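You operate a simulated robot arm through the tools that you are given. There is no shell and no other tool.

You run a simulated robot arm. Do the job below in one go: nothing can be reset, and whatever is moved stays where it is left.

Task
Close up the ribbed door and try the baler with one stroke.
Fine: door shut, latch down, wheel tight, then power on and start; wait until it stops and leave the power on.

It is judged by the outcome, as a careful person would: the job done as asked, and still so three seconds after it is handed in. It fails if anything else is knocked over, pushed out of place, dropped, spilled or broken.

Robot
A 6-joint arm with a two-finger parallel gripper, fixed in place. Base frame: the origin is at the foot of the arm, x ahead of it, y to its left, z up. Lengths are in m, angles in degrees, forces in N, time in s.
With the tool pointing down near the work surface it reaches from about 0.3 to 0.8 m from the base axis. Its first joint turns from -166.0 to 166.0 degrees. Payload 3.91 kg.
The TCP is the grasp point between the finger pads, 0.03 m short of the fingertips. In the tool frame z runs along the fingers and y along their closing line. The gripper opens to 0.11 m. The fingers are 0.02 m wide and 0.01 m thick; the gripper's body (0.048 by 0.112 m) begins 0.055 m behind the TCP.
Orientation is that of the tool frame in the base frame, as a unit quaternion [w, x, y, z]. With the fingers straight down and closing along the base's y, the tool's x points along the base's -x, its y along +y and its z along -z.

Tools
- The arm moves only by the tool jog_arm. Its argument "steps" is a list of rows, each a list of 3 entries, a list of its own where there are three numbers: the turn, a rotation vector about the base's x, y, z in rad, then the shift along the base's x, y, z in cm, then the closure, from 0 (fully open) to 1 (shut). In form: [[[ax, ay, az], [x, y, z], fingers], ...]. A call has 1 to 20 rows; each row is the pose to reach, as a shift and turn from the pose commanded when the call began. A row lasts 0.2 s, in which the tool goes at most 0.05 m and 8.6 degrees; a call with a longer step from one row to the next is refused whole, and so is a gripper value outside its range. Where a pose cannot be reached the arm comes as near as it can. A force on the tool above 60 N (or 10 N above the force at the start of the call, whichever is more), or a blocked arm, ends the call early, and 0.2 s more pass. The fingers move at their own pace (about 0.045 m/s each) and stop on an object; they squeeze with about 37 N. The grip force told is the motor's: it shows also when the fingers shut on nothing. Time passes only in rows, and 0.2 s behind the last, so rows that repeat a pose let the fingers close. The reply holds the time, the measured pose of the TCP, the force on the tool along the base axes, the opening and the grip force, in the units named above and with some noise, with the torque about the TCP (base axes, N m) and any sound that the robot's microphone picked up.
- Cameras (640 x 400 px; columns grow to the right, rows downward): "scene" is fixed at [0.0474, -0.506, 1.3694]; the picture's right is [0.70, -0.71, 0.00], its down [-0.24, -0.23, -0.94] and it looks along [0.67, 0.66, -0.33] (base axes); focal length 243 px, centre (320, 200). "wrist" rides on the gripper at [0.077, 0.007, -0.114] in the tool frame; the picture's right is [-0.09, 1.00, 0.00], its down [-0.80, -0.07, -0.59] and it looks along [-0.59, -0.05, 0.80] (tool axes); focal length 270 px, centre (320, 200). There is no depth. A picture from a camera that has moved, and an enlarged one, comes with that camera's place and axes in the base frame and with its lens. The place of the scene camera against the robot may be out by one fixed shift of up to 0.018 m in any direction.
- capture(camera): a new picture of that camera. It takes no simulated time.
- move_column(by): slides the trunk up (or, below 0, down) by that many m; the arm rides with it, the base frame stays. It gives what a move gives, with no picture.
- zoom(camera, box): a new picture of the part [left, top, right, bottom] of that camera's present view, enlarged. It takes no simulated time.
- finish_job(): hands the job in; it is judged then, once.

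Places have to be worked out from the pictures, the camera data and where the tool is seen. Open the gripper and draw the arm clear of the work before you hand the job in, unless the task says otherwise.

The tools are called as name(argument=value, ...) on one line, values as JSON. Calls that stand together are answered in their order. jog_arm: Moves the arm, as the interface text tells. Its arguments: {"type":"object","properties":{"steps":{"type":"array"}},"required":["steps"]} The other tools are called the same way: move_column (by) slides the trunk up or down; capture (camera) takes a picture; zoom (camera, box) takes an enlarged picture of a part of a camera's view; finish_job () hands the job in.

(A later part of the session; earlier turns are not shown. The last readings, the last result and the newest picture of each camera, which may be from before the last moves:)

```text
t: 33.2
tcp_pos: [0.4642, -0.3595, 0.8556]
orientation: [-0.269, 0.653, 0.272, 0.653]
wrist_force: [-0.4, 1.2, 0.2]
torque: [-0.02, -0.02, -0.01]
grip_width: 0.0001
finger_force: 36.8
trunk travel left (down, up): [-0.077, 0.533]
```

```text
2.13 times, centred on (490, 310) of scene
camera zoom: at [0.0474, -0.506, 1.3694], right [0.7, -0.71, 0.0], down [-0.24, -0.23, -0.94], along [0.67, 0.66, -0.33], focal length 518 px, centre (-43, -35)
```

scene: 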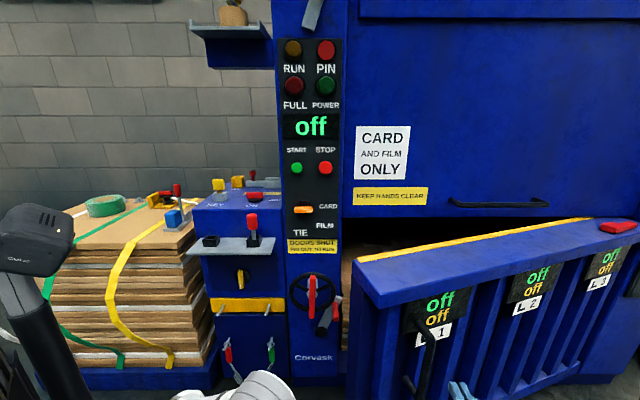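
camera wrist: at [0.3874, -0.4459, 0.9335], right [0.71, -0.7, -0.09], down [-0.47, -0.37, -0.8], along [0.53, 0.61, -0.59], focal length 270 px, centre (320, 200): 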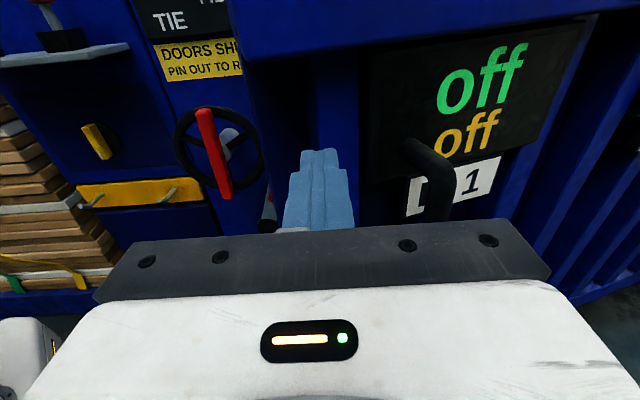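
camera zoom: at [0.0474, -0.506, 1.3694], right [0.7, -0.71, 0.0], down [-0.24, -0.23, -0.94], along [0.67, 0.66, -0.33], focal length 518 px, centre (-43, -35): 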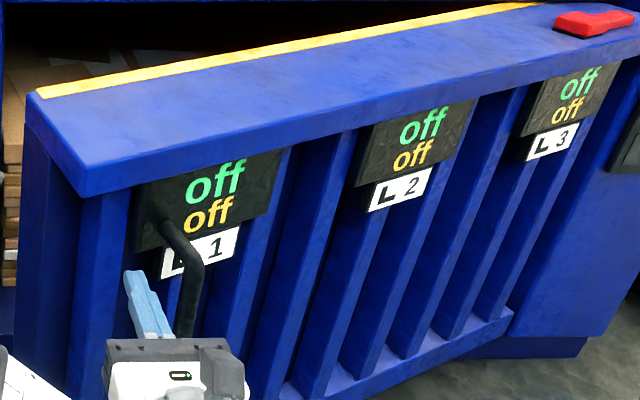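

The fingertips are level with the front rib's left edge. I'll shift 1.5 cm right onto the rib's centre and begin pushing the door along its arc, watching the force.

jog_arm(steps=[[[0, 0, 0], [1.7, 0.57, 0], 1], [[0, 0, 0], [3.61, 1.48, 0], 1], [[0, 0, 0], [5.02, 2.9, 0], 1], [[0, 0, 0], [6.43, 4.31, 0], 1], [[0, 0, 0], [7.42, 6.15, 0], 1], [[0, 0, 0], [8.41, 7.99, 0], 1]])

capture(camera="wrist")

capture(camera="scene")

```text
t: 34.6
tcp_pos: [0.5499, -0.2809, 0.8583]
orientation: [-0.272, 0.653, 0.271, 0.653]
wrist_force: [-1.0, -0.1, 0.1]
torque: [-0.03, 0.05, 0.05]
grip_width: 0.0002
finger_force: 36.9
trunk travel left (down, up): [-0.077, 0.533]
```

```text
taken
camera wrist: at [0.473, -0.3664, 0.9356], right [0.71, -0.7, -0.09], down [-0.47, -0.37, -0.8], along [0.53, 0.61, -0.59], focal length 270 px, centre (320, 200)
```

wrist: 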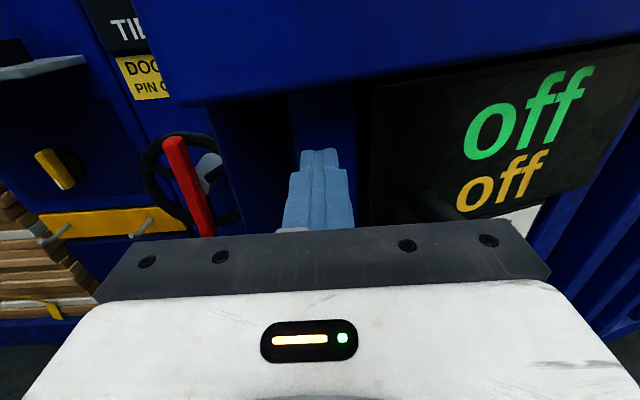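

```text
taken
```

scene: 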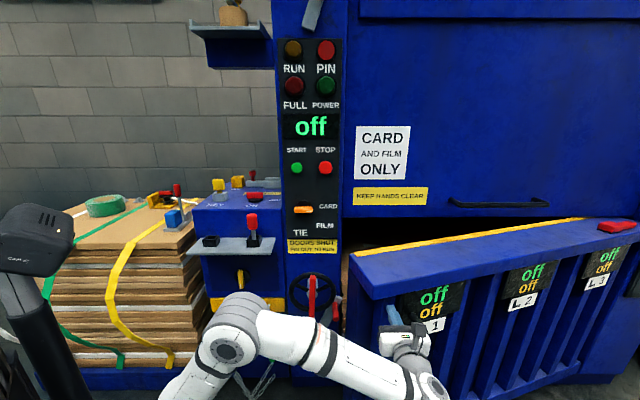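

The door moves easily, with almost no force. I'll push a bit further, then stop before its inner edge reaches the latch peg to check the clearance.

jog_arm(steps=[[[0, 0, 0], [0.89, 1.94, 0], 1], [[0, 0, 0], [1.95, 3.7, 0], 1], [[0, 0, 0], [1.95, 3.7, 0], 1]])

capture(wrist="", camera="wrist")

zoom(camera="scene", box=[270, 230, 470, 400])

zoom(camera="wrist", box=[80, 60, 400, 260])

```text
t: 35.4
tcp_pos: [0.5686, -0.2435, 0.8591]
orientation: [-0.271, 0.653, 0.272, 0.653]
wrist_force: [-0.4, -0.6, -1.7]
torque: [-0.01, 0.03, -0.03]
grip_width: 0.0002
finger_force: 37.6
trunk travel left (down, up): [-0.077, 0.533]
```

```text
taken
camera wrist: at [0.4928, -0.3286, 0.9364], right [0.71, -0.7, -0.09], down [-0.47, -0.37, -0.8], along [0.53, 0.61, -0.59], focal length 270 px, centre (320, 200)
```

wrist: 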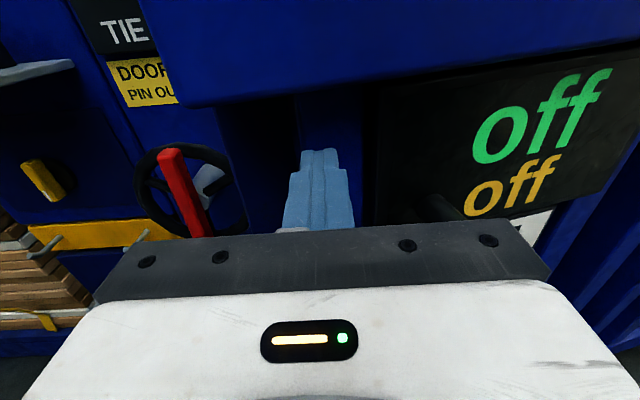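

```text
2.35 times, centred on (370, 315) of scene
camera zoom: at [0.0474, -0.506, 1.3694], right [0.7, -0.71, 0.0], down [-0.24, -0.23, -0.94], along [0.67, 0.66, -0.33], focal length 572 px, centre (202, -71)
```

zoom: 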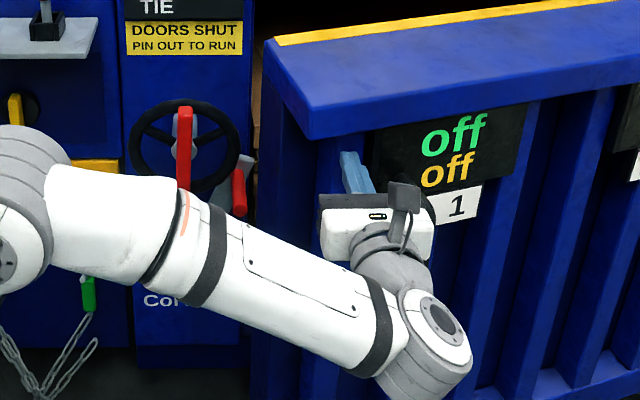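

```text
2.00 times, centred on (240, 160) of wrist
camera zoom: at [0.4928, -0.3286, 0.9364], right [0.71, -0.7, -0.09], down [-0.47, -0.37, -0.8], along [0.53, 0.61, -0.59], focal length 541 px, centre (480, 280)
```

zoom: 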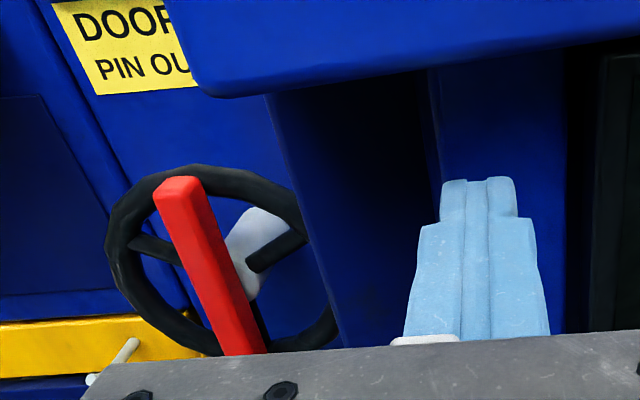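

The door body is set in about 4 cm from the end of its cap, so it should clear the latch, which sits below the cap. I'll continue pushing along the arc.

jog_arm(steps=[[[0, 0, 0], [1.06, 1.77, 0], 1], [[0, 0, 0], [2.19, 3.46, 0], 1], [[0, 0, 0], [3.32, 5.16, 0], 1], [[0, 0, 0], [4.45, 6.86, 0], 1], [[0, 0, 0], [5.59, 8.55, 0], 1], [[0, 0, 0], [6.79, 10.18, 0], 1]])

zoom(camera="scene", box=[160, 200, 480, 400])

capture(camera="wrist")

```text
t: 36.8
tcp_pos: [0.6339, -0.1425, 0.8592]
orientation: [-0.27, 0.653, 0.272, 0.653]
wrist_force: [-0.1, 0.1, -1.4]
torque: [-0.03, 0.05, 0.01]
grip_width: 0.0
finger_force: 36.4
trunk travel left (down, up): [-0.077, 0.533]
```

```text
2.00 times, centred on (320, 300) of scene
camera zoom: at [0.0474, -0.506, 1.3694], right [0.7, -0.71, 0.0], down [-0.24, -0.23, -0.94], along [0.67, 0.66, -0.33], focal length 486 px, centre (320, 0)
```

zoom: 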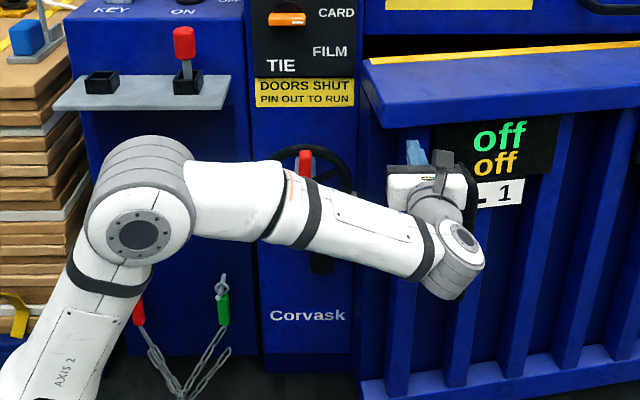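

```text
taken
camera wrist: at [0.5586, -0.2276, 0.9368], right [0.71, -0.7, -0.09], down [-0.47, -0.37, -0.8], along [0.53, 0.61, -0.59], focal length 270 px, centre (320, 200)
```

wrist: 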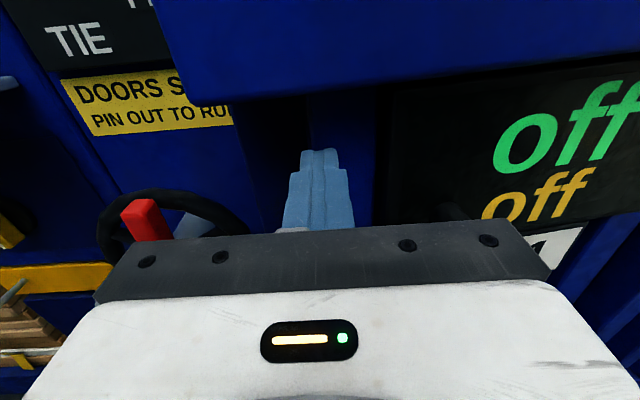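

The door is nearly in line with the frame, and the elbow stays well clear of the shelf. I'll keep pushing.

jog_arm(steps=[[[0, 0, 0], [1.27, 1.56, 0], 1], [[0, 0, 0], [2.47, 3.18, 0], 1], [[0, 0, 0], [3.75, 4.74, 0], 1], [[0, 0, 0], [5.09, 6.22, 0], 1], [[0, 0, 0], [6.43, 7.71, 0], 1], [[0, 0, 0], [7.78, 9.19, 0], 1], [[0, 0, 0], [9.12, 10.68, 0], 1]])

capture(camera="wrist")

capture(camera="scene")

```text
t: 38.4
tcp_pos: [0.7261, -0.0353, 0.8574]
orientation: [-0.271, 0.653, 0.271, 0.653]
wrist_force: [-1.0, -0.2, 0.1]
torque: [-0.04, 0.02, 0.0]
grip_width: 0.0002
finger_force: 36.7
trunk travel left (down, up): [-0.077, 0.533]
```

```text
taken
camera wrist: at [0.6497, -0.1198, 0.9349], right [0.71, -0.7, -0.09], down [-0.47, -0.37, -0.8], along [0.53, 0.61, -0.59], focal length 270 px, centre (320, 200)
```

wrist: 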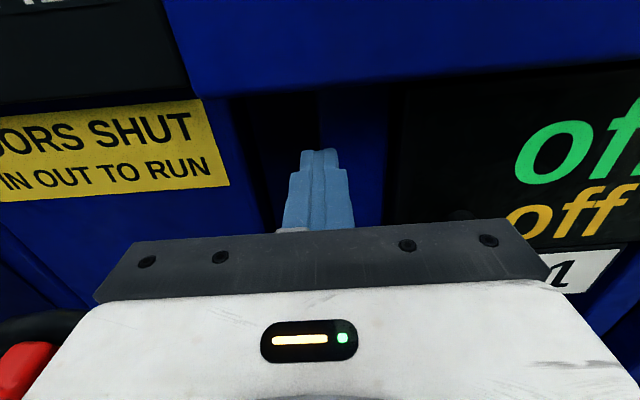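

```text
taken
```

scene: 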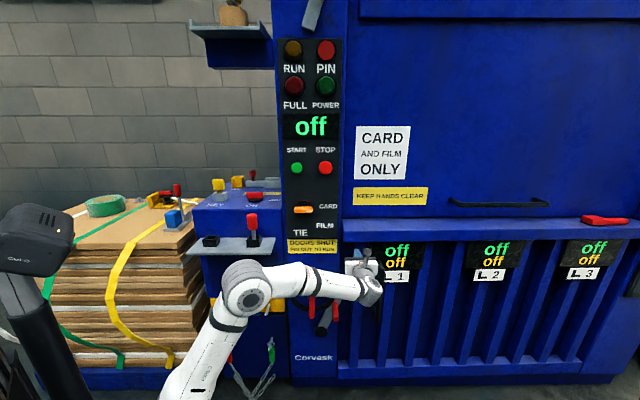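

The door looks nearly flush. I'll push on in small steps until I feel it come to a stop.

jog_arm(steps=[[[0, 0, 0], [0.5, 0.5, 0], 1], [[0, 0, 0], [1.0, 1.0, 0], 1], [[0, 0, 0], [1.5, 1.5, 0], 1], [[0, 0, 0], [2.0, 2.0, 0], 1], [[0, 0, 0], [2.5, 2.5, 0], 1], [[0, 0, 0], [3.0, 3.0, 0], 1], [[0, 0, 0], [3.5, 3.5, 0], 1], [[0, 0, 0], [4.0, 4.0, 0], 1]])

capture(camera="wrist")

zoom(camera="scene", box=[270, 180, 590, 400])

```text
t: 39.7
tcp_pos: [0.7486, -0.0141, 0.8597]
orientation: [-0.27, 0.654, 0.272, 0.652]
wrist_force: [-31.1, -12.3, -1.2]
torque: [0.14, -0.26, 0.38]
grip_width: 0.0004
finger_force: 37.2
trunk travel left (down, up): [-0.077, 0.533]
stopped in row 6: the force on the tool passed its limit at 72 N (the readings are from after the stop); the commanded pose is now the measured one
```

```text
taken
camera wrist: at [0.6725, -0.0981, 0.9368], right [0.7, -0.7, -0.09], down [-0.47, -0.37, -0.8], along [0.53, 0.6, -0.59], focal length 270 px, centre (320, 200)
```

wrist: 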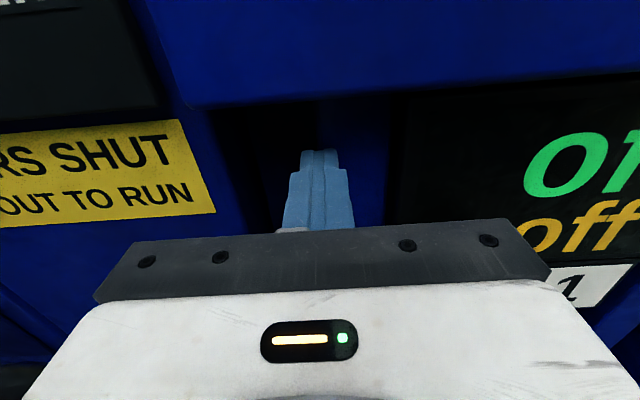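

```text
1.82 times, centred on (430, 290) of scene
camera zoom: at [0.0474, -0.506, 1.3694], right [0.7, -0.71, 0.0], down [-0.24, -0.23, -0.94], along [0.67, 0.66, -0.33], focal length 442 px, centre (120, 36)
```

zoom: 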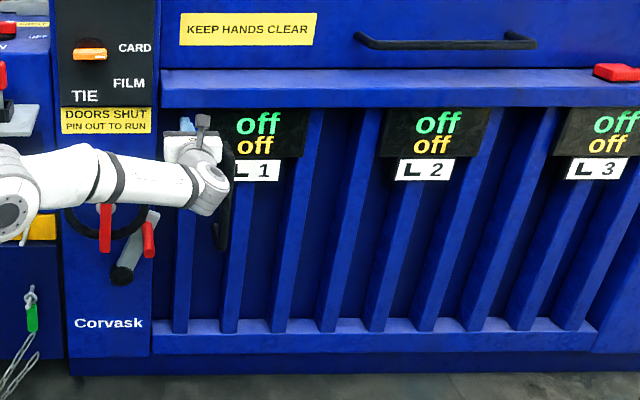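

The door has met its stop at 72 N and looks flush and level with the frame. I'll back straight off and then drop to view the latch.

jog_arm(steps=[[[0, 0, 0], [-1, -1, 0], 1], [[0, 0, 0], [-3.5, -3.5, 0], 1], [[0, 0, 0], [-6.5, -6.5, 0], 1], [[0, 0, 0], [-9.5, -9.5, 0], 1], [[0, 0, 0], [-12.5, -12.5, 0], 1], [[0, 0, 0], [-15.5, -15.5, 0], 1], [[0, 0, 0], [-18.5, -15.5, -2], 1], [[0, 0, 0], [-21, -13, -4.5], 1], [[0, 0, 0], [-23, -11.5, -8], 1], [[0, 0, 0], [-24.5, -10.5, -12], 1], [[0, 0, 0], [-25, -10, -16.5], 1], [[0, 0, 0], [-25, -10, -19], 1]])

capture(camera="wrist")

zoom(camera="wrist", box=[240, 40, 560, 240])

capture(camera="scene")

```text
t: 42.3
tcp_pos: [0.5025, -0.1103, 0.6642]
orientation: [-0.271, 0.655, 0.273, 0.651]
wrist_force: [0.4, -0.8, -0.3]
torque: [0.0, 0.02, -0.01]
grip_width: 0.0
finger_force: 36.8
trunk travel left (down, up): [-0.077, 0.533]
```

```text
taken
camera wrist: at [0.4268, -0.1959, 0.7432], right [0.7, -0.7, -0.09], down [-0.47, -0.37, -0.8], along [0.53, 0.6, -0.6], focal length 270 px, centre (320, 200)
```

wrist: 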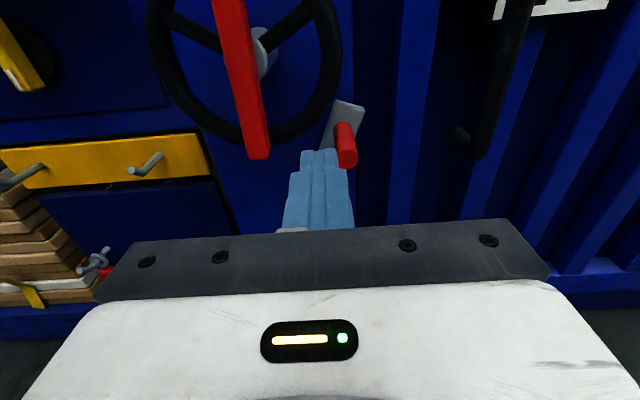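

```text
2.00 times, centred on (400, 140) of wrist
camera zoom: at [0.4268, -0.1959, 0.7432], right [0.7, -0.7, -0.09], down [-0.47, -0.37, -0.8], along [0.53, 0.6, -0.6], focal length 541 px, centre (160, 320)
```

zoom: 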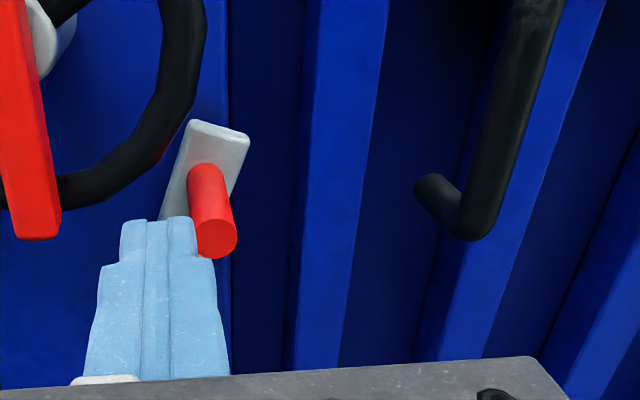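

```text
taken
```

scene: 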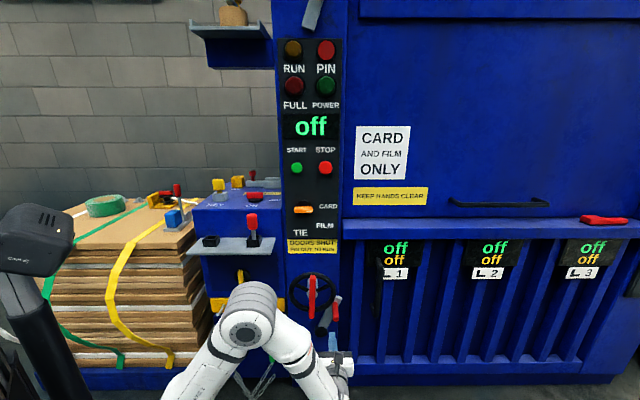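

The door stays shut with the latch still raised. I'll place the closed fingers just up-left of the red peg, ready to push it clockwise and down.

jog_arm(steps=[[[0, 0, 0], [0.26, -0.26, -3.2], 1], [[0, 0, 0], [0.26, -0.26, -6.2], 1], [[0, 0, 0], [3.0, 2.5, -6.2], 1], [[0, 0, 0], [6.0, 5.5, -6.2], 1], [[0, 0, 0], [9.0, 8.5, -6.2], 1], [[0, 0, 0], [11.5, 11.0, -6.2], 1], [[0, 0, 0], [12.5, 12.0, -6.2], 1], [[0, 0, 0], [13.5, 13.0, -6.2], 1]])

capture(camera="wrist")

zoom(camera="scene", box=[270, 240, 430, 360])

```text
t: 44.1
tcp_pos: [0.6363, 0.0193, 0.6038]
orientation: [-0.27, 0.655, 0.271, 0.652]
wrist_force: [-0.4, -0.7, -0.4]
torque: [0.0, -0.03, 0.04]
grip_width: 0.0
finger_force: 36.6
trunk travel left (down, up): [-0.077, 0.533]
```

```text
taken
camera wrist: at [0.5604, -0.0649, 0.6817], right [0.7, -0.7, -0.09], down [-0.47, -0.37, -0.8], along [0.53, 0.6, -0.6], focal length 270 px, centre (320, 200)
```

wrist: 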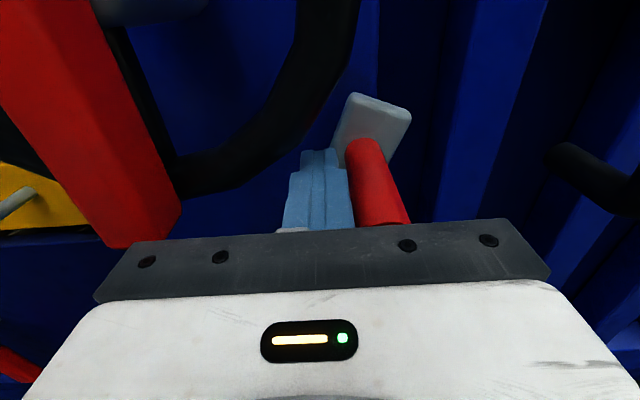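

```text
3.33 times, centred on (350, 300) of scene
camera zoom: at [0.0474, -0.506, 1.3694], right [0.7, -0.71, 0.0], down [-0.24, -0.23, -0.94], along [0.67, 0.66, -0.33], focal length 810 px, centre (220, -133)
```

zoom: 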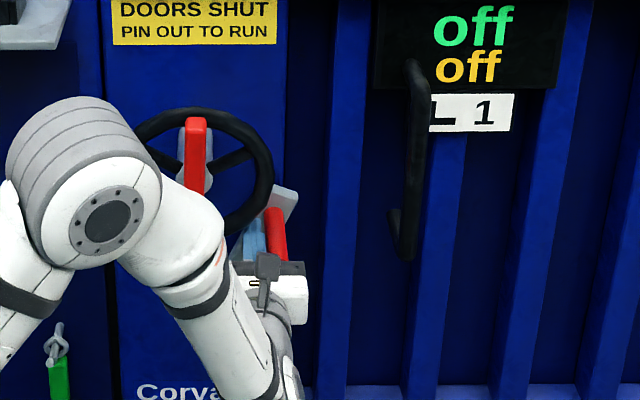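

The fist sits just left of the peg, as planned. I'll push the peg along its arc about the pivot.

jog_arm(steps=[[[0, 0, 0], [0.44, -0.44, -0.88], 1], [[0, 0, 0], [1.59, -1.59, -1.51], 1], [[0, 0, 0], [3.1, -3.1, -2.74], 1], [[0, 0, 0], [4.44, -4.44, -4.32], 1]])

capture(camera="wrist")

zoom(camera="scene", box=[270, 240, 430, 360])

```text
t: 45.1
tcp_pos: [0.6827, -0.0231, 0.56]
orientation: [-0.271, 0.654, 0.272, 0.652]
wrist_force: [-2.9, 4.0, -0.9]
torque: [0.02, 0.09, 0.07]
grip_width: 0.0
finger_force: 36.8
trunk travel left (down, up): [-0.077, 0.533]
```

```text
taken
camera wrist: at [0.6059, -0.1085, 0.6378], right [0.7, -0.7, -0.09], down [-0.47, -0.37, -0.8], along [0.53, 0.6, -0.6], focal length 270 px, centre (320, 200)
```

wrist: 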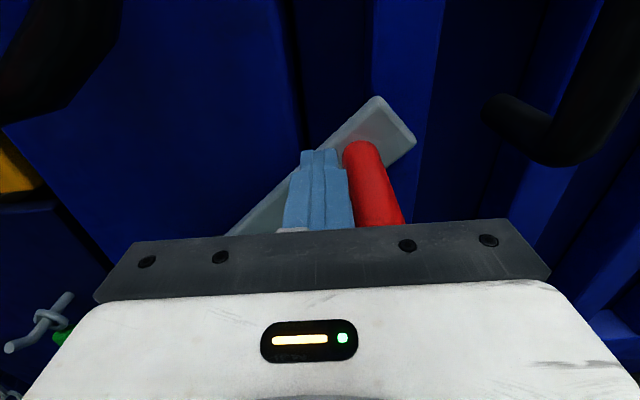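

```text
3.33 times, centred on (350, 300) of scene
camera zoom: at [0.0474, -0.506, 1.3694], right [0.7, -0.71, 0.0], down [-0.24, -0.23, -0.94], along [0.67, 0.66, -0.33], focal length 810 px, centre (220, -133)
```

zoom: 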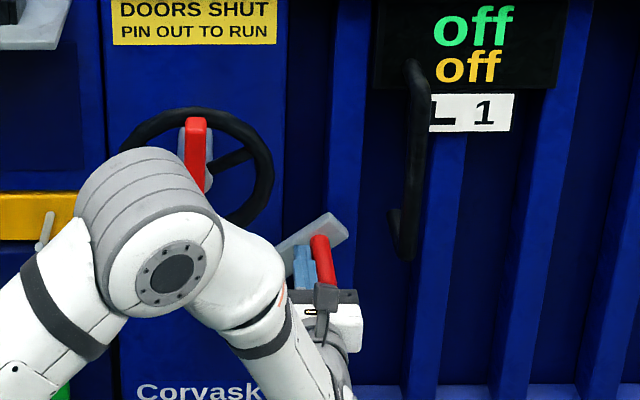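

The latch swings with light friction. I'll continue along the arc toward horizontal.

jog_arm(steps=[[[0, 0, 0], [0.59, -0.59, -0.85], 1], [[0, 0, 0], [1.12, -1.12, -1.83], 1], [[0, 0, 0], [1.6, -1.6, -2.9], 1], [[0, 0, 0], [2.0, -2.0, -3.97], 1], [[0, 0, 0], [2.33, -2.33, -5.1], 1], [[0, 0, 0], [2.6, -2.6, -6.29], 1]])

capture(camera="wrist")

zoom(camera="scene", box=[270, 280, 430, 400])

```text
t: 46.5
tcp_pos: [0.709, -0.0534, 0.4967]
orientation: [-0.27, 0.655, 0.272, 0.651]
wrist_force: [-1.4, 1.1, 0.7]
torque: [-0.02, 0.01, 0.03]
grip_width: 0.0002
finger_force: 37.0
trunk travel left (down, up): [-0.077, 0.533]
```

```text
taken
camera wrist: at [0.632, -0.1368, 0.5754], right [0.7, -0.71, -0.09], down [-0.47, -0.37, -0.8], along [0.53, 0.6, -0.6], focal length 270 px, centre (320, 200)
```

wrist: 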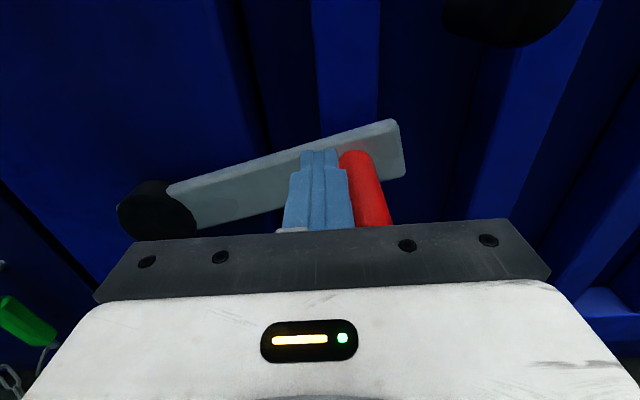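

```text
3.33 times, centred on (350, 340) of scene
camera zoom: at [0.0474, -0.506, 1.3694], right [0.7, -0.71, 0.0], down [-0.24, -0.23, -0.94], along [0.67, 0.66, -0.33], focal length 810 px, centre (220, -267)
```

zoom: 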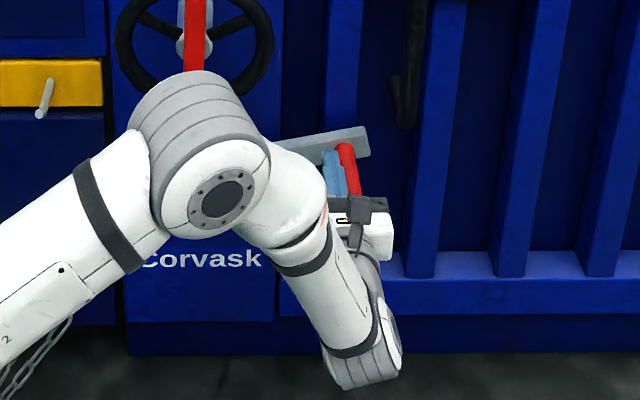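

The latch is close to horizontal, with the fist now beside the peg rather than above it. I'll lift, shift right over the peg, then press down in small steps until it stops.

jog_arm(steps=[[[0, 0, 0], [-0.2, 0.2, 1.5], 1], [[0, 0, 0], [0.4, -0.4, 3.0], 1], [[0, 0, 0], [1.63, -1.63, 3.0], 1], [[0, 0, 0], [1.63, -1.63, 2.0], 1], [[0, 0, 0], [1.63, -1.63, 1.0], 1], [[0, 0, 0], [1.63, -1.63, 0.3], 1], [[0, 0, 0], [1.63, -1.63, -0.4], 1], [[0, 0, 0], [1.63, -1.63, -1.1], 1], [[0, 0, 0], [1.6, -1.6, -1.8], 1], [[0, 0, 0], [1.6, -1.6, -2.5], 1]])

capture(camera="wrist")

zoom(camera="scene", box=[270, 280, 430, 400])

```text
t: 48.7
tcp_pos: [0.7235, -0.0674, 0.4738]
orientation: [-0.27, 0.655, 0.271, 0.651]
wrist_force: [0.0, -0.7, 0.2]
torque: [0.02, 0.0, 0.01]
grip_width: 0.0003
finger_force: 37.0
trunk travel left (down, up): [-0.077, 0.533]
```

```text
taken
camera wrist: at [0.6468, -0.1521, 0.5519], right [0.7, -0.7, -0.09], down [-0.47, -0.37, -0.8], along [0.53, 0.6, -0.6], focal length 270 px, centre (320, 200)
```

wrist: 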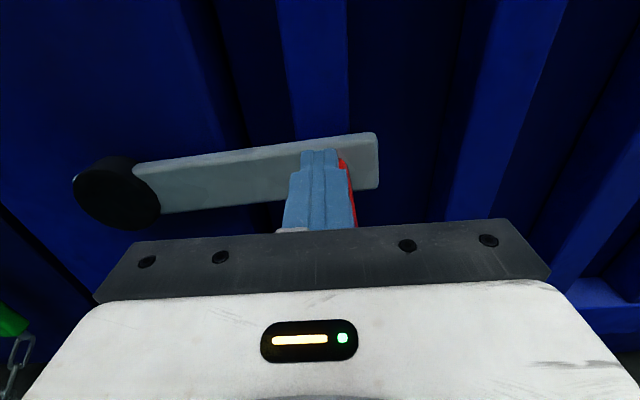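

```text
3.33 times, centred on (350, 340) of scene
camera zoom: at [0.0474, -0.506, 1.3694], right [0.7, -0.71, 0.0], down [-0.24, -0.23, -0.94], along [0.67, 0.66, -0.33], focal length 810 px, centre (220, -267)
```

zoom: 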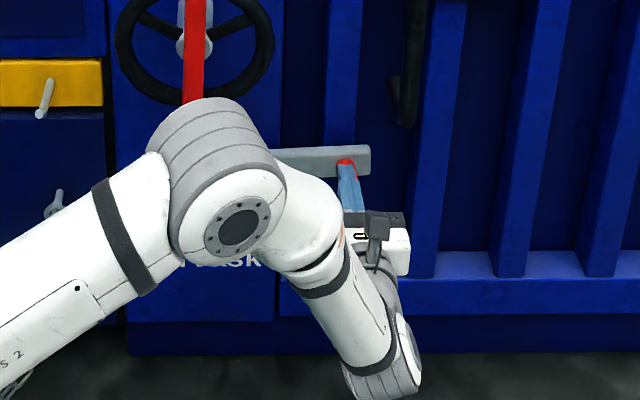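

The latch arm now looks level, with no resistance felt yet. I'll keep pressing down in small steps.

jog_arm(steps=[[[0, 0, 0], [0, 0, -0.7], 1], [[0, 0, 0], [0, 0, -1.4], 1], [[0, 0, 0], [0, 0, -2.1], 1], [[0, 0, 0], [-0.1, 0.1, -2.8], 1], [[0, 0, 0], [-0.2, 0.2, -3.5], 1]])

capture(camera="wrist")

zoom(camera="scene", box=[270, 280, 430, 400])

```text
t: 49.6
tcp_pos: [0.7242, -0.0689, 0.4631]
orientation: [-0.268, 0.645, 0.276, 0.66]
wrist_force: [-10.0, 2.4, 29.8]
torque: [-0.67, 0.68, -0.27]
grip_width: 0.0
finger_force: 37.4
trunk travel left (down, up): [-0.077, 0.533]
stopped in row 4: the force on the tool passed its limit at 67 N (the readings are from after the stop); the commanded pose is now the measured one
```

```text
taken
camera wrist: at [0.6468, -0.1534, 0.5397], right [0.71, -0.7, -0.07], down [-0.45, -0.37, -0.81], along [0.55, 0.61, -0.58], focal length 270 px, centre (320, 200)
```

wrist: 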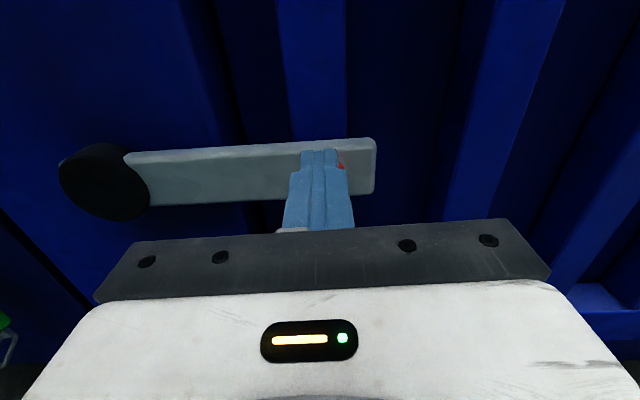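

```text
3.33 times, centred on (350, 340) of scene
camera zoom: at [0.0474, -0.506, 1.3694], right [0.7, -0.71, 0.0], down [-0.24, -0.23, -0.94], along [0.67, 0.66, -0.33], focal length 810 px, centre (220, -267)
```

zoom: 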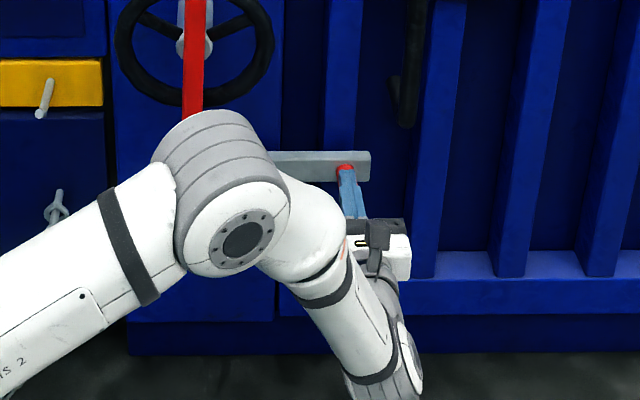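

The latch hit its stop at 67 N, lying level across the door rib, so it is down. I'll lift off slightly and back straight out.

jog_arm(steps=[[[0, 0, 0], [0, 0, 1.0], 1], [[0, 0, 0], [0, 0, 1.8], 1], [[0, 0, 0], [-2.5, -2.5, 1.8], 1], [[0, 0, 0], [-5.5, -5.5, 1.8], 1], [[0, 0, 0], [-8.5, -8.5, 1.8], 1], [[0, 0, 0], [-11.5, -11.5, 1.8], 1], [[0, 0, 0], [-14.5, -14.5, 1.8], 1]])

capture(camera="wrist")

zoom(camera="scene", box=[270, 260, 430, 380])

```text
t: 51.2
tcp_pos: [0.5762, -0.2108, 0.4753]
orientation: [-0.268, 0.65, 0.273, 0.657]
wrist_force: [0.7, 0.3, -0.6]
torque: [0.01, -0.01, -0.02]
grip_width: 0.0
finger_force: 37.2
trunk travel left (down, up): [-0.077, 0.533]
```

```text
taken
camera wrist: at [0.4983, -0.2958, 0.5525], right [0.71, -0.7, -0.08], down [-0.46, -0.37, -0.81], along [0.54, 0.6, -0.59], focal length 270 px, centre (320, 200)
```

wrist: 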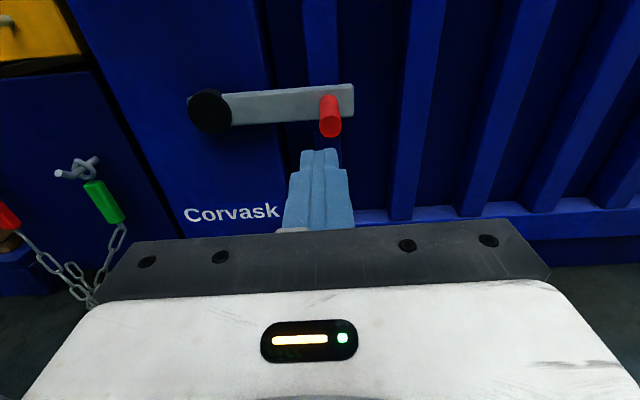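

```text
3.33 times, centred on (350, 320) of scene
camera zoom: at [0.0474, -0.506, 1.3694], right [0.7, -0.71, 0.0], down [-0.24, -0.23, -0.94], along [0.67, 0.66, -0.33], focal length 810 px, centre (220, -200)
```

zoom: 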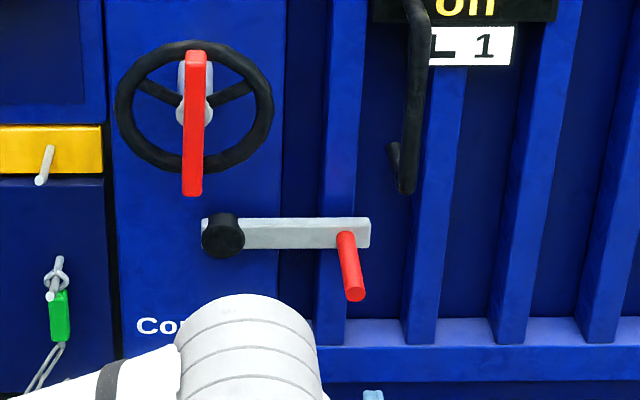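

The latch lies flat across the door. Next is the wheel, so I'll move in front of the hub with the fingers part-open and check the alignment against the bar.

jog_arm(steps=[[[0, 0.002, 0], [-1.9, 1.9, 3.2], 0.8], [[0, 0.004, 0], [-3.8, 3.8, 6.4], 0.6], [[0.001, 0.006, 0], [-5.7, 5.7, 9.6], 0.45], [[0.002, 0.008, 0], [-7.6, 7.6, 12.8], 0.45], [[0.002, 0.01, 0], [-9.5, 9.5, 16], 0.45], [[0.003, 0.012, 0.001], [-11.4, 11.4, 19.2], 0.45], [[0.003, 0.012, 0.001], [-13.4, 13.4, 22.5], 0.45], [[0.003, 0.012, 0.001], [-13.4, 13.4, 22.5], 0.45]])

capture(camera="wrist")

zoom(camera="wrist", box=[220, 90, 420, 240])

```text
t: 53.0
tcp_pos: [0.4438, -0.0777, 0.7011]
orientation: [-0.271, 0.653, 0.27, 0.654]
wrist_force: [0.2, 0.4, -0.6]
torque: [-0.01, 0.02, 0.0]
grip_width: 0.0603
finger_force: 0.1
trunk travel left (down, up): [-0.077, 0.533]
```

```text
taken
camera wrist: at [0.3684, -0.1637, 0.779], right [0.71, -0.7, -0.09], down [-0.47, -0.37, -0.8], along [0.53, 0.61, -0.59], focal length 270 px, centre (320, 200)
```

wrist: 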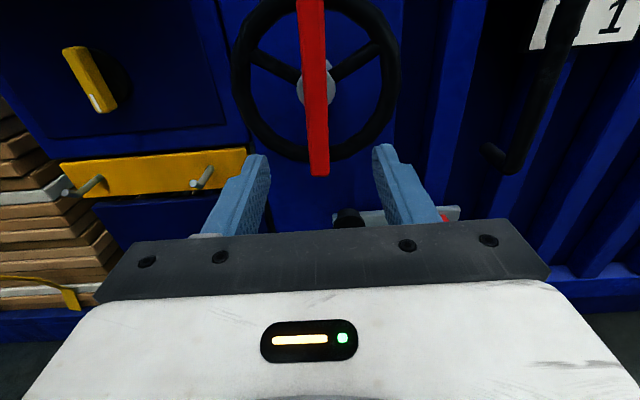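

```text
2.67 times, centred on (320, 165) of wrist
camera zoom: at [0.3684, -0.1637, 0.779], right [0.71, -0.7, -0.09], down [-0.47, -0.37, -0.8], along [0.53, 0.61, -0.59], focal length 721 px, centre (320, 293)
```

zoom: 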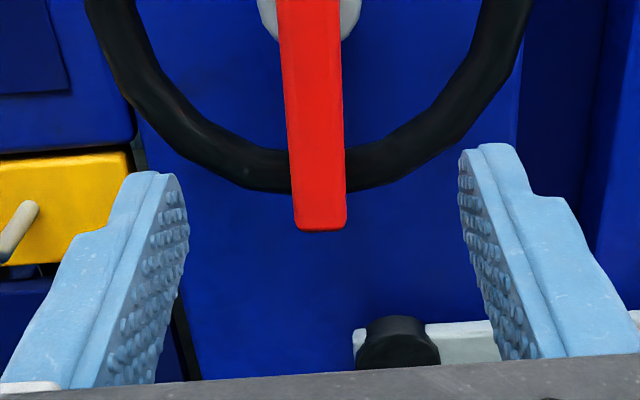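

The bar's centre works out at about r 0.3645, z 0.699. I'll advance straight onto it with the fingers either side of the bar.

jog_arm(steps=[[[0, 0, 0], [1.8, 2.4, -0.2], 0.45], [[0, 0, 0], [4.3, 4.9, -0.2], 0.45], [[0, 0, 0], [6.8, 7.4, -0.2], 0.45], [[0, 0, 0], [9.0, 9.6, -0.2], 0.45], [[0, 0, 0], [10.8, 11.4, -0.2], 0.45], [[0, 0, 0], [11.8, 12.4, -0.2], 0.45], [[0, 0, 0], [12.5, 13.1, -0.2], 0.45]])

capture(camera="wrist")

zoom(camera="scene", box=[270, 240, 390, 330])

```text
t: 54.4
tcp_pos: [0.5577, 0.0384, 0.698]
orientation: [-0.272, 0.654, 0.267, 0.653]
wrist_force: [-28.3, -28.1, 7.5]
torque: [0.12, -0.11, 1.45]
grip_width: 0.061
finger_force: 1.0
trunk travel left (down, up): [-0.077, 0.533]
stopped in row 7: the force on the tool passed its limit at 88 N (the readings are from after the stop); the commanded pose is now the measured one
```

```text
taken
camera wrist: at [0.4808, -0.0457, 0.7757], right [0.7, -0.71, -0.09], down [-0.47, -0.36, -0.8], along [0.53, 0.61, -0.59], focal length 270 px, centre (320, 200)
```

wrist: 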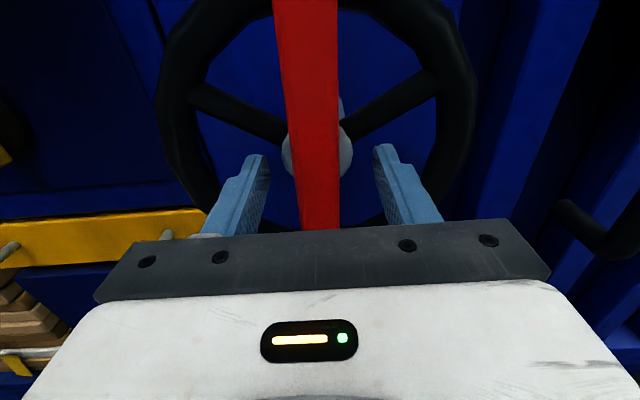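

```text
4.44 times, centred on (330, 285) of scene
camera zoom: at [0.0474, -0.506, 1.3694], right [0.7, -0.71, 0.0], down [-0.24, -0.23, -0.94], along [0.67, 0.66, -0.33], focal length 1080 px, centre (276, -178)
```

zoom: 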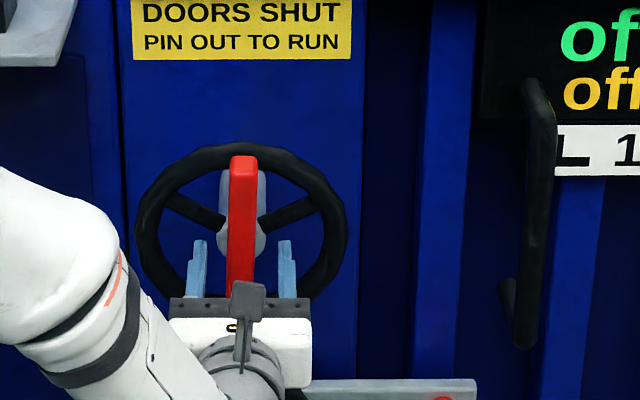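

The left fingertip touched a wheel spoke at 88 N and the call stopped, while the bar is unmoved. I'll back off, shut the fingers, and use them as a crank pin beside the lower half of the bar, where there is no spoke.

jog_arm(steps=[[[0, 0, 0], [-1.4, -1.4, 0], 0.45], [[0, 0, 0], [-2.8, -2.8, 0], 0.8], [[0, 0, 0], [-3.5, -3.5, 0], 1], [[0, 0, 0], [-3.5, -3.5, 0], 1], [[0, 0, 0], [-2.6, -4.4, -2.2], 1], [[0, 0, 0], [-1.8, -5.2, -4.4], 1], [[0, 0, 0], [-1.8, -5.2, -4.4], 1]])

capture(camera="wrist")

zoom(camera="wrist", box=[180, 0, 460, 240])

```text
t: 56.0
tcp_pos: [0.5394, -0.0106, 0.6534]
orientation: [-0.271, 0.656, 0.268, 0.651]
wrist_force: [0.1, -0.5, 0.6]
torque: [0.0, 0.0, -0.02]
grip_width: 0.0
finger_force: 36.8
trunk travel left (down, up): [-0.077, 0.533]
```

```text
taken
camera wrist: at [0.4633, -0.0955, 0.7321], right [0.7, -0.71, -0.09], down [-0.48, -0.37, -0.8], along [0.53, 0.6, -0.59], focal length 270 px, centre (320, 200)
```

wrist: 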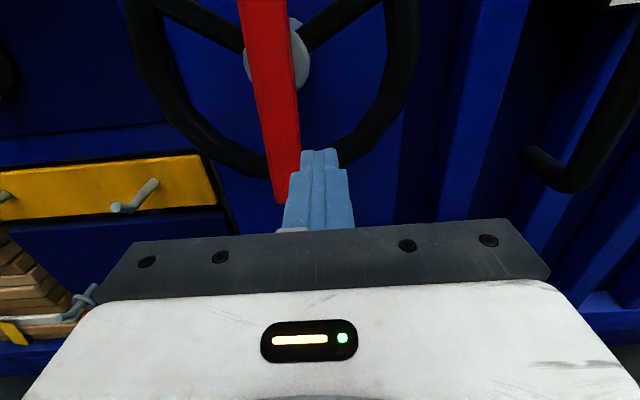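

```text
1.67 times, centred on (320, 120) of wrist
camera zoom: at [0.4633, -0.0955, 0.7321], right [0.7, -0.71, -0.09], down [-0.48, -0.37, -0.8], along [0.53, 0.6, -0.59], focal length 450 px, centre (320, 333)
```

zoom: 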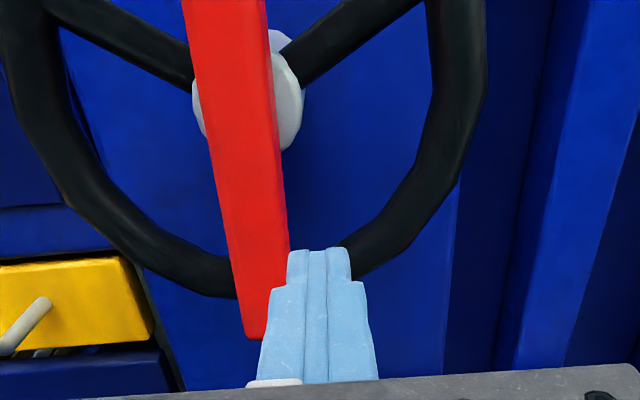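

The fist is just right of the bar's lower half. I'll shift 6 mm right for clearance and advance it beside the bar.

jog_arm(steps=[[[0, 0, 0], [0.45, -0.45, 0], 1], [[0, 0, 0], [1.8, 1.0, 0], 1], [[0, 0, 0], [3.2, 2.3, 0], 1], [[0, 0, 0], [4.2, 3.3, 0], 1], [[0, 0, 0], [5.2, 4.3, 0], 1]])

capture(camera="wrist")

zoom(camera="scene", box=[270, 240, 390, 330])

```text
t: 57.1
tcp_pos: [0.5766, 0.0192, 0.653]
orientation: [-0.27, 0.657, 0.266, 0.652]
wrist_force: [-30.4, -20.3, 9.3]
torque: [0.4, -0.46, 0.34]
grip_width: 0.0003
finger_force: 36.9
trunk travel left (down, up): [-0.077, 0.533]
stopped in row 5: the force on the tool passed its limit at 88 N (the readings are from after the stop); the commanded pose is now the measured one
```

```text
taken
camera wrist: at [0.5014, -0.0657, 0.7304], right [0.7, -0.71, -0.1], down [-0.48, -0.36, -0.8], along [0.53, 0.6, -0.59], focal length 270 px, centre (320, 200)
```

wrist: 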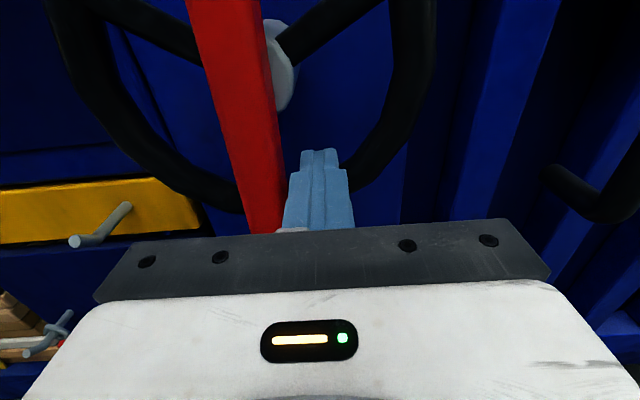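

```text
4.44 times, centred on (330, 285) of scene
camera zoom: at [0.0474, -0.506, 1.3694], right [0.7, -0.71, 0.0], down [-0.24, -0.23, -0.94], along [0.67, 0.66, -0.33], focal length 1080 px, centre (276, -178)
```

zoom: 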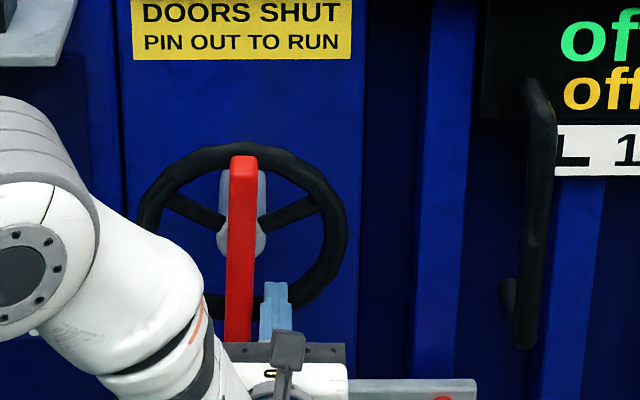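

The wheel acts as a solid disc with its front at m≈0.451, so the bar must stand proud of it. I'll ease back 4 mm and push the lower bar to the left, which is clockwise, to see whether it turns.

jog_arm(steps=[[[0, 0, 0], [-0.3, -0.3, 0], 1], [[0, 0, 0], [-0.71, 0.14, -0.8], 1], [[0, 0, 0], [-1.51, 0.94, -1.2], 1], [[0, 0, 0], [-2.23, 1.67, -1.32], 1], [[0, 0, 0], [-2.96, 2.4, -1.26], 1]])

capture(camera="wrist")

zoom(camera="scene", box=[270, 240, 390, 330])

```text
t: 58.3
tcp_pos: [0.5503, 0.046, 0.6365]
orientation: [-0.269, 0.659, 0.265, 0.651]
wrist_force: [3.7, -2.2, 1.4]
torque: [0.05, 0.03, 0.0]
grip_width: 0.0
finger_force: 36.8
trunk travel left (down, up): [-0.077, 0.533]
```

```text
taken
camera wrist: at [0.4745, -0.0392, 0.7157], right [0.7, -0.71, -0.1], down [-0.48, -0.37, -0.79], along [0.53, 0.6, -0.6], focal length 270 px, centre (320, 200)
```

wrist: 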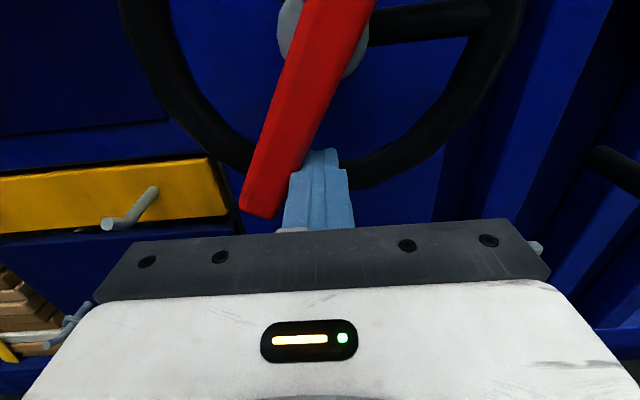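

```text
4.44 times, centred on (330, 285) of scene
camera zoom: at [0.0474, -0.506, 1.3694], right [0.7, -0.71, 0.0], down [-0.24, -0.23, -0.94], along [0.67, 0.66, -0.33], focal length 1080 px, centre (276, -178)
```

zoom: 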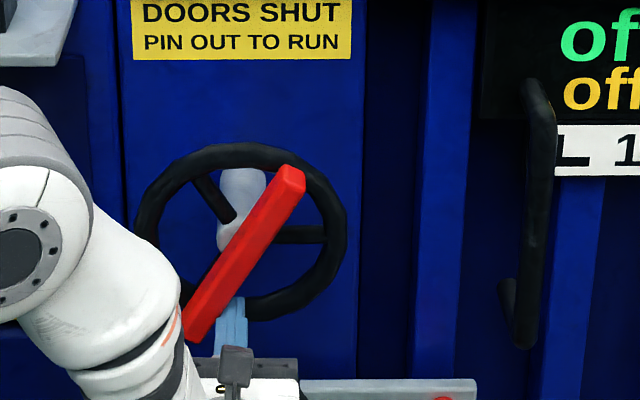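

The wheel turns clockwise with only a few newtons. I'll continue the orbit.

jog_arm(steps=[[[0, 0, 0], [-1.36, 0.8, 0.8], 1], [[0, 0, 0], [-2.3, 1.74, 1.59], 1], [[0, 0, 0], [-3.07, 2.5, 2.7], 1], [[0, 0, 0], [-3.61, 3.04, 4.05], 1]])

zoom(camera="scene", box=[230, 220, 390, 340])

capture(camera="wrist")

```text
t: 59.3
tcp_pos: [0.5133, 0.0768, 0.678]
orientation: [-0.271, 0.658, 0.266, 0.65]
wrist_force: [-0.1, -0.6, -1.3]
torque: [0.03, 0.01, 0.0]
grip_width: 0.0
finger_force: 37.2
trunk travel left (down, up): [-0.077, 0.533]
```

```text
3.33 times, centred on (310, 280) of scene
camera zoom: at [0.0474, -0.506, 1.3694], right [0.7, -0.71, 0.0], down [-0.24, -0.23, -0.94], along [0.67, 0.66, -0.33], focal length 810 px, centre (353, -67)
```

zoom: 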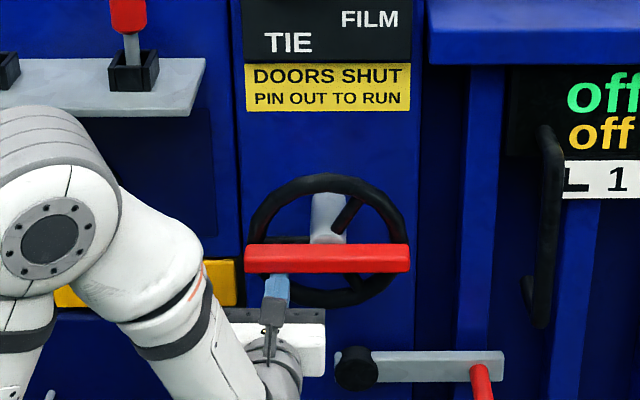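

```text
taken
camera wrist: at [0.4379, -0.0086, 0.7567], right [0.7, -0.71, -0.1], down [-0.48, -0.37, -0.8], along [0.53, 0.6, -0.6], focal length 270 px, centre (320, 200)
```

wrist: 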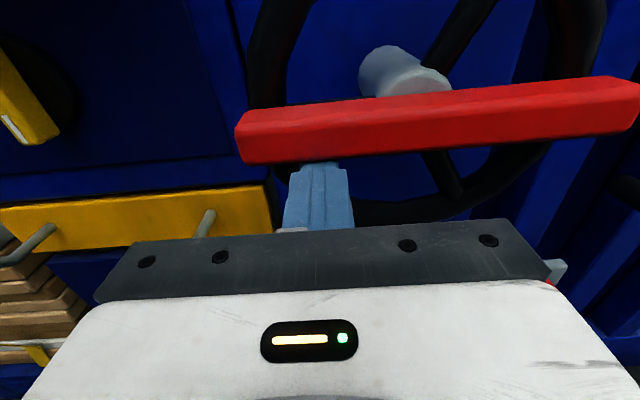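

A quarter turn is done and the wheel is still free. I'll keep orbiting upward on the left side.

jog_arm(steps=[[[0, 0, 0], [-0.21, 0.21, 1.39], 1], [[0, 0, 0], [-0.21, 0.21, 2.94], 1], [[0, 0, 0], [0.1, -0.1, 4.43], 1], [[0, 0, 0], [0.66, -0.66, 5.76], 1], [[0, 0, 0], [1.44, -1.44, 6.84], 1], [[0, 0, 0], [2.4, -2.4, 7.6], 1]])

zoom(camera="scene", box=[230, 220, 390, 340])

capture(camera="wrist")

```text
t: 60.7
tcp_pos: [0.5356, 0.0526, 0.7521]
orientation: [-0.27, 0.658, 0.266, 0.651]
wrist_force: [-3.9, 1.9, -3.5]
torque: [-0.06, 0.05, 0.13]
grip_width: 0.0
finger_force: 37.3
trunk travel left (down, up): [-0.077, 0.533]
```

```text
3.33 times, centred on (310, 280) of scene
camera zoom: at [0.0474, -0.506, 1.3694], right [0.7, -0.71, 0.0], down [-0.24, -0.23, -0.94], along [0.67, 0.66, -0.33], focal length 810 px, centre (353, -67)
```

zoom: 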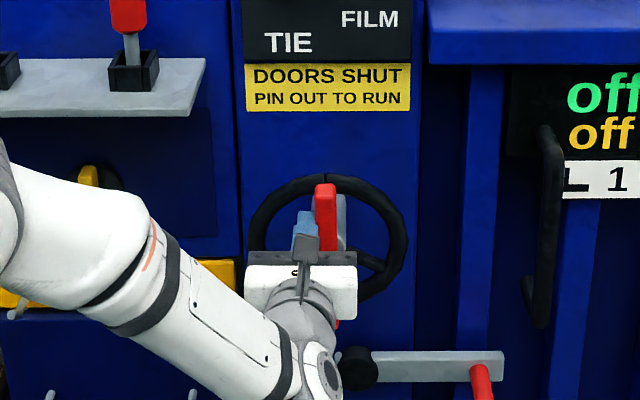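

```text
taken
camera wrist: at [0.4606, -0.0326, 0.8314], right [0.7, -0.71, -0.1], down [-0.48, -0.37, -0.8], along [0.53, 0.6, -0.6], focal length 270 px, centre (320, 200)
```

wrist: 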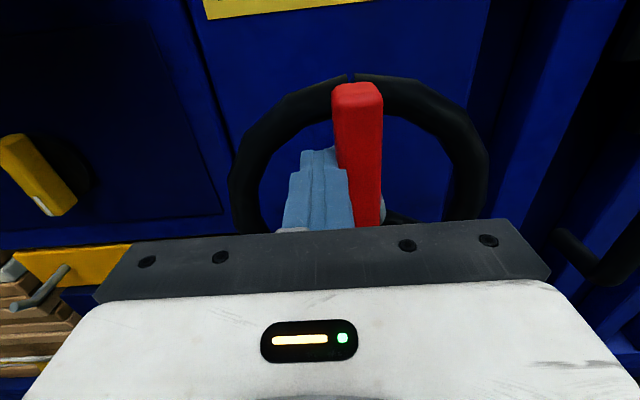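

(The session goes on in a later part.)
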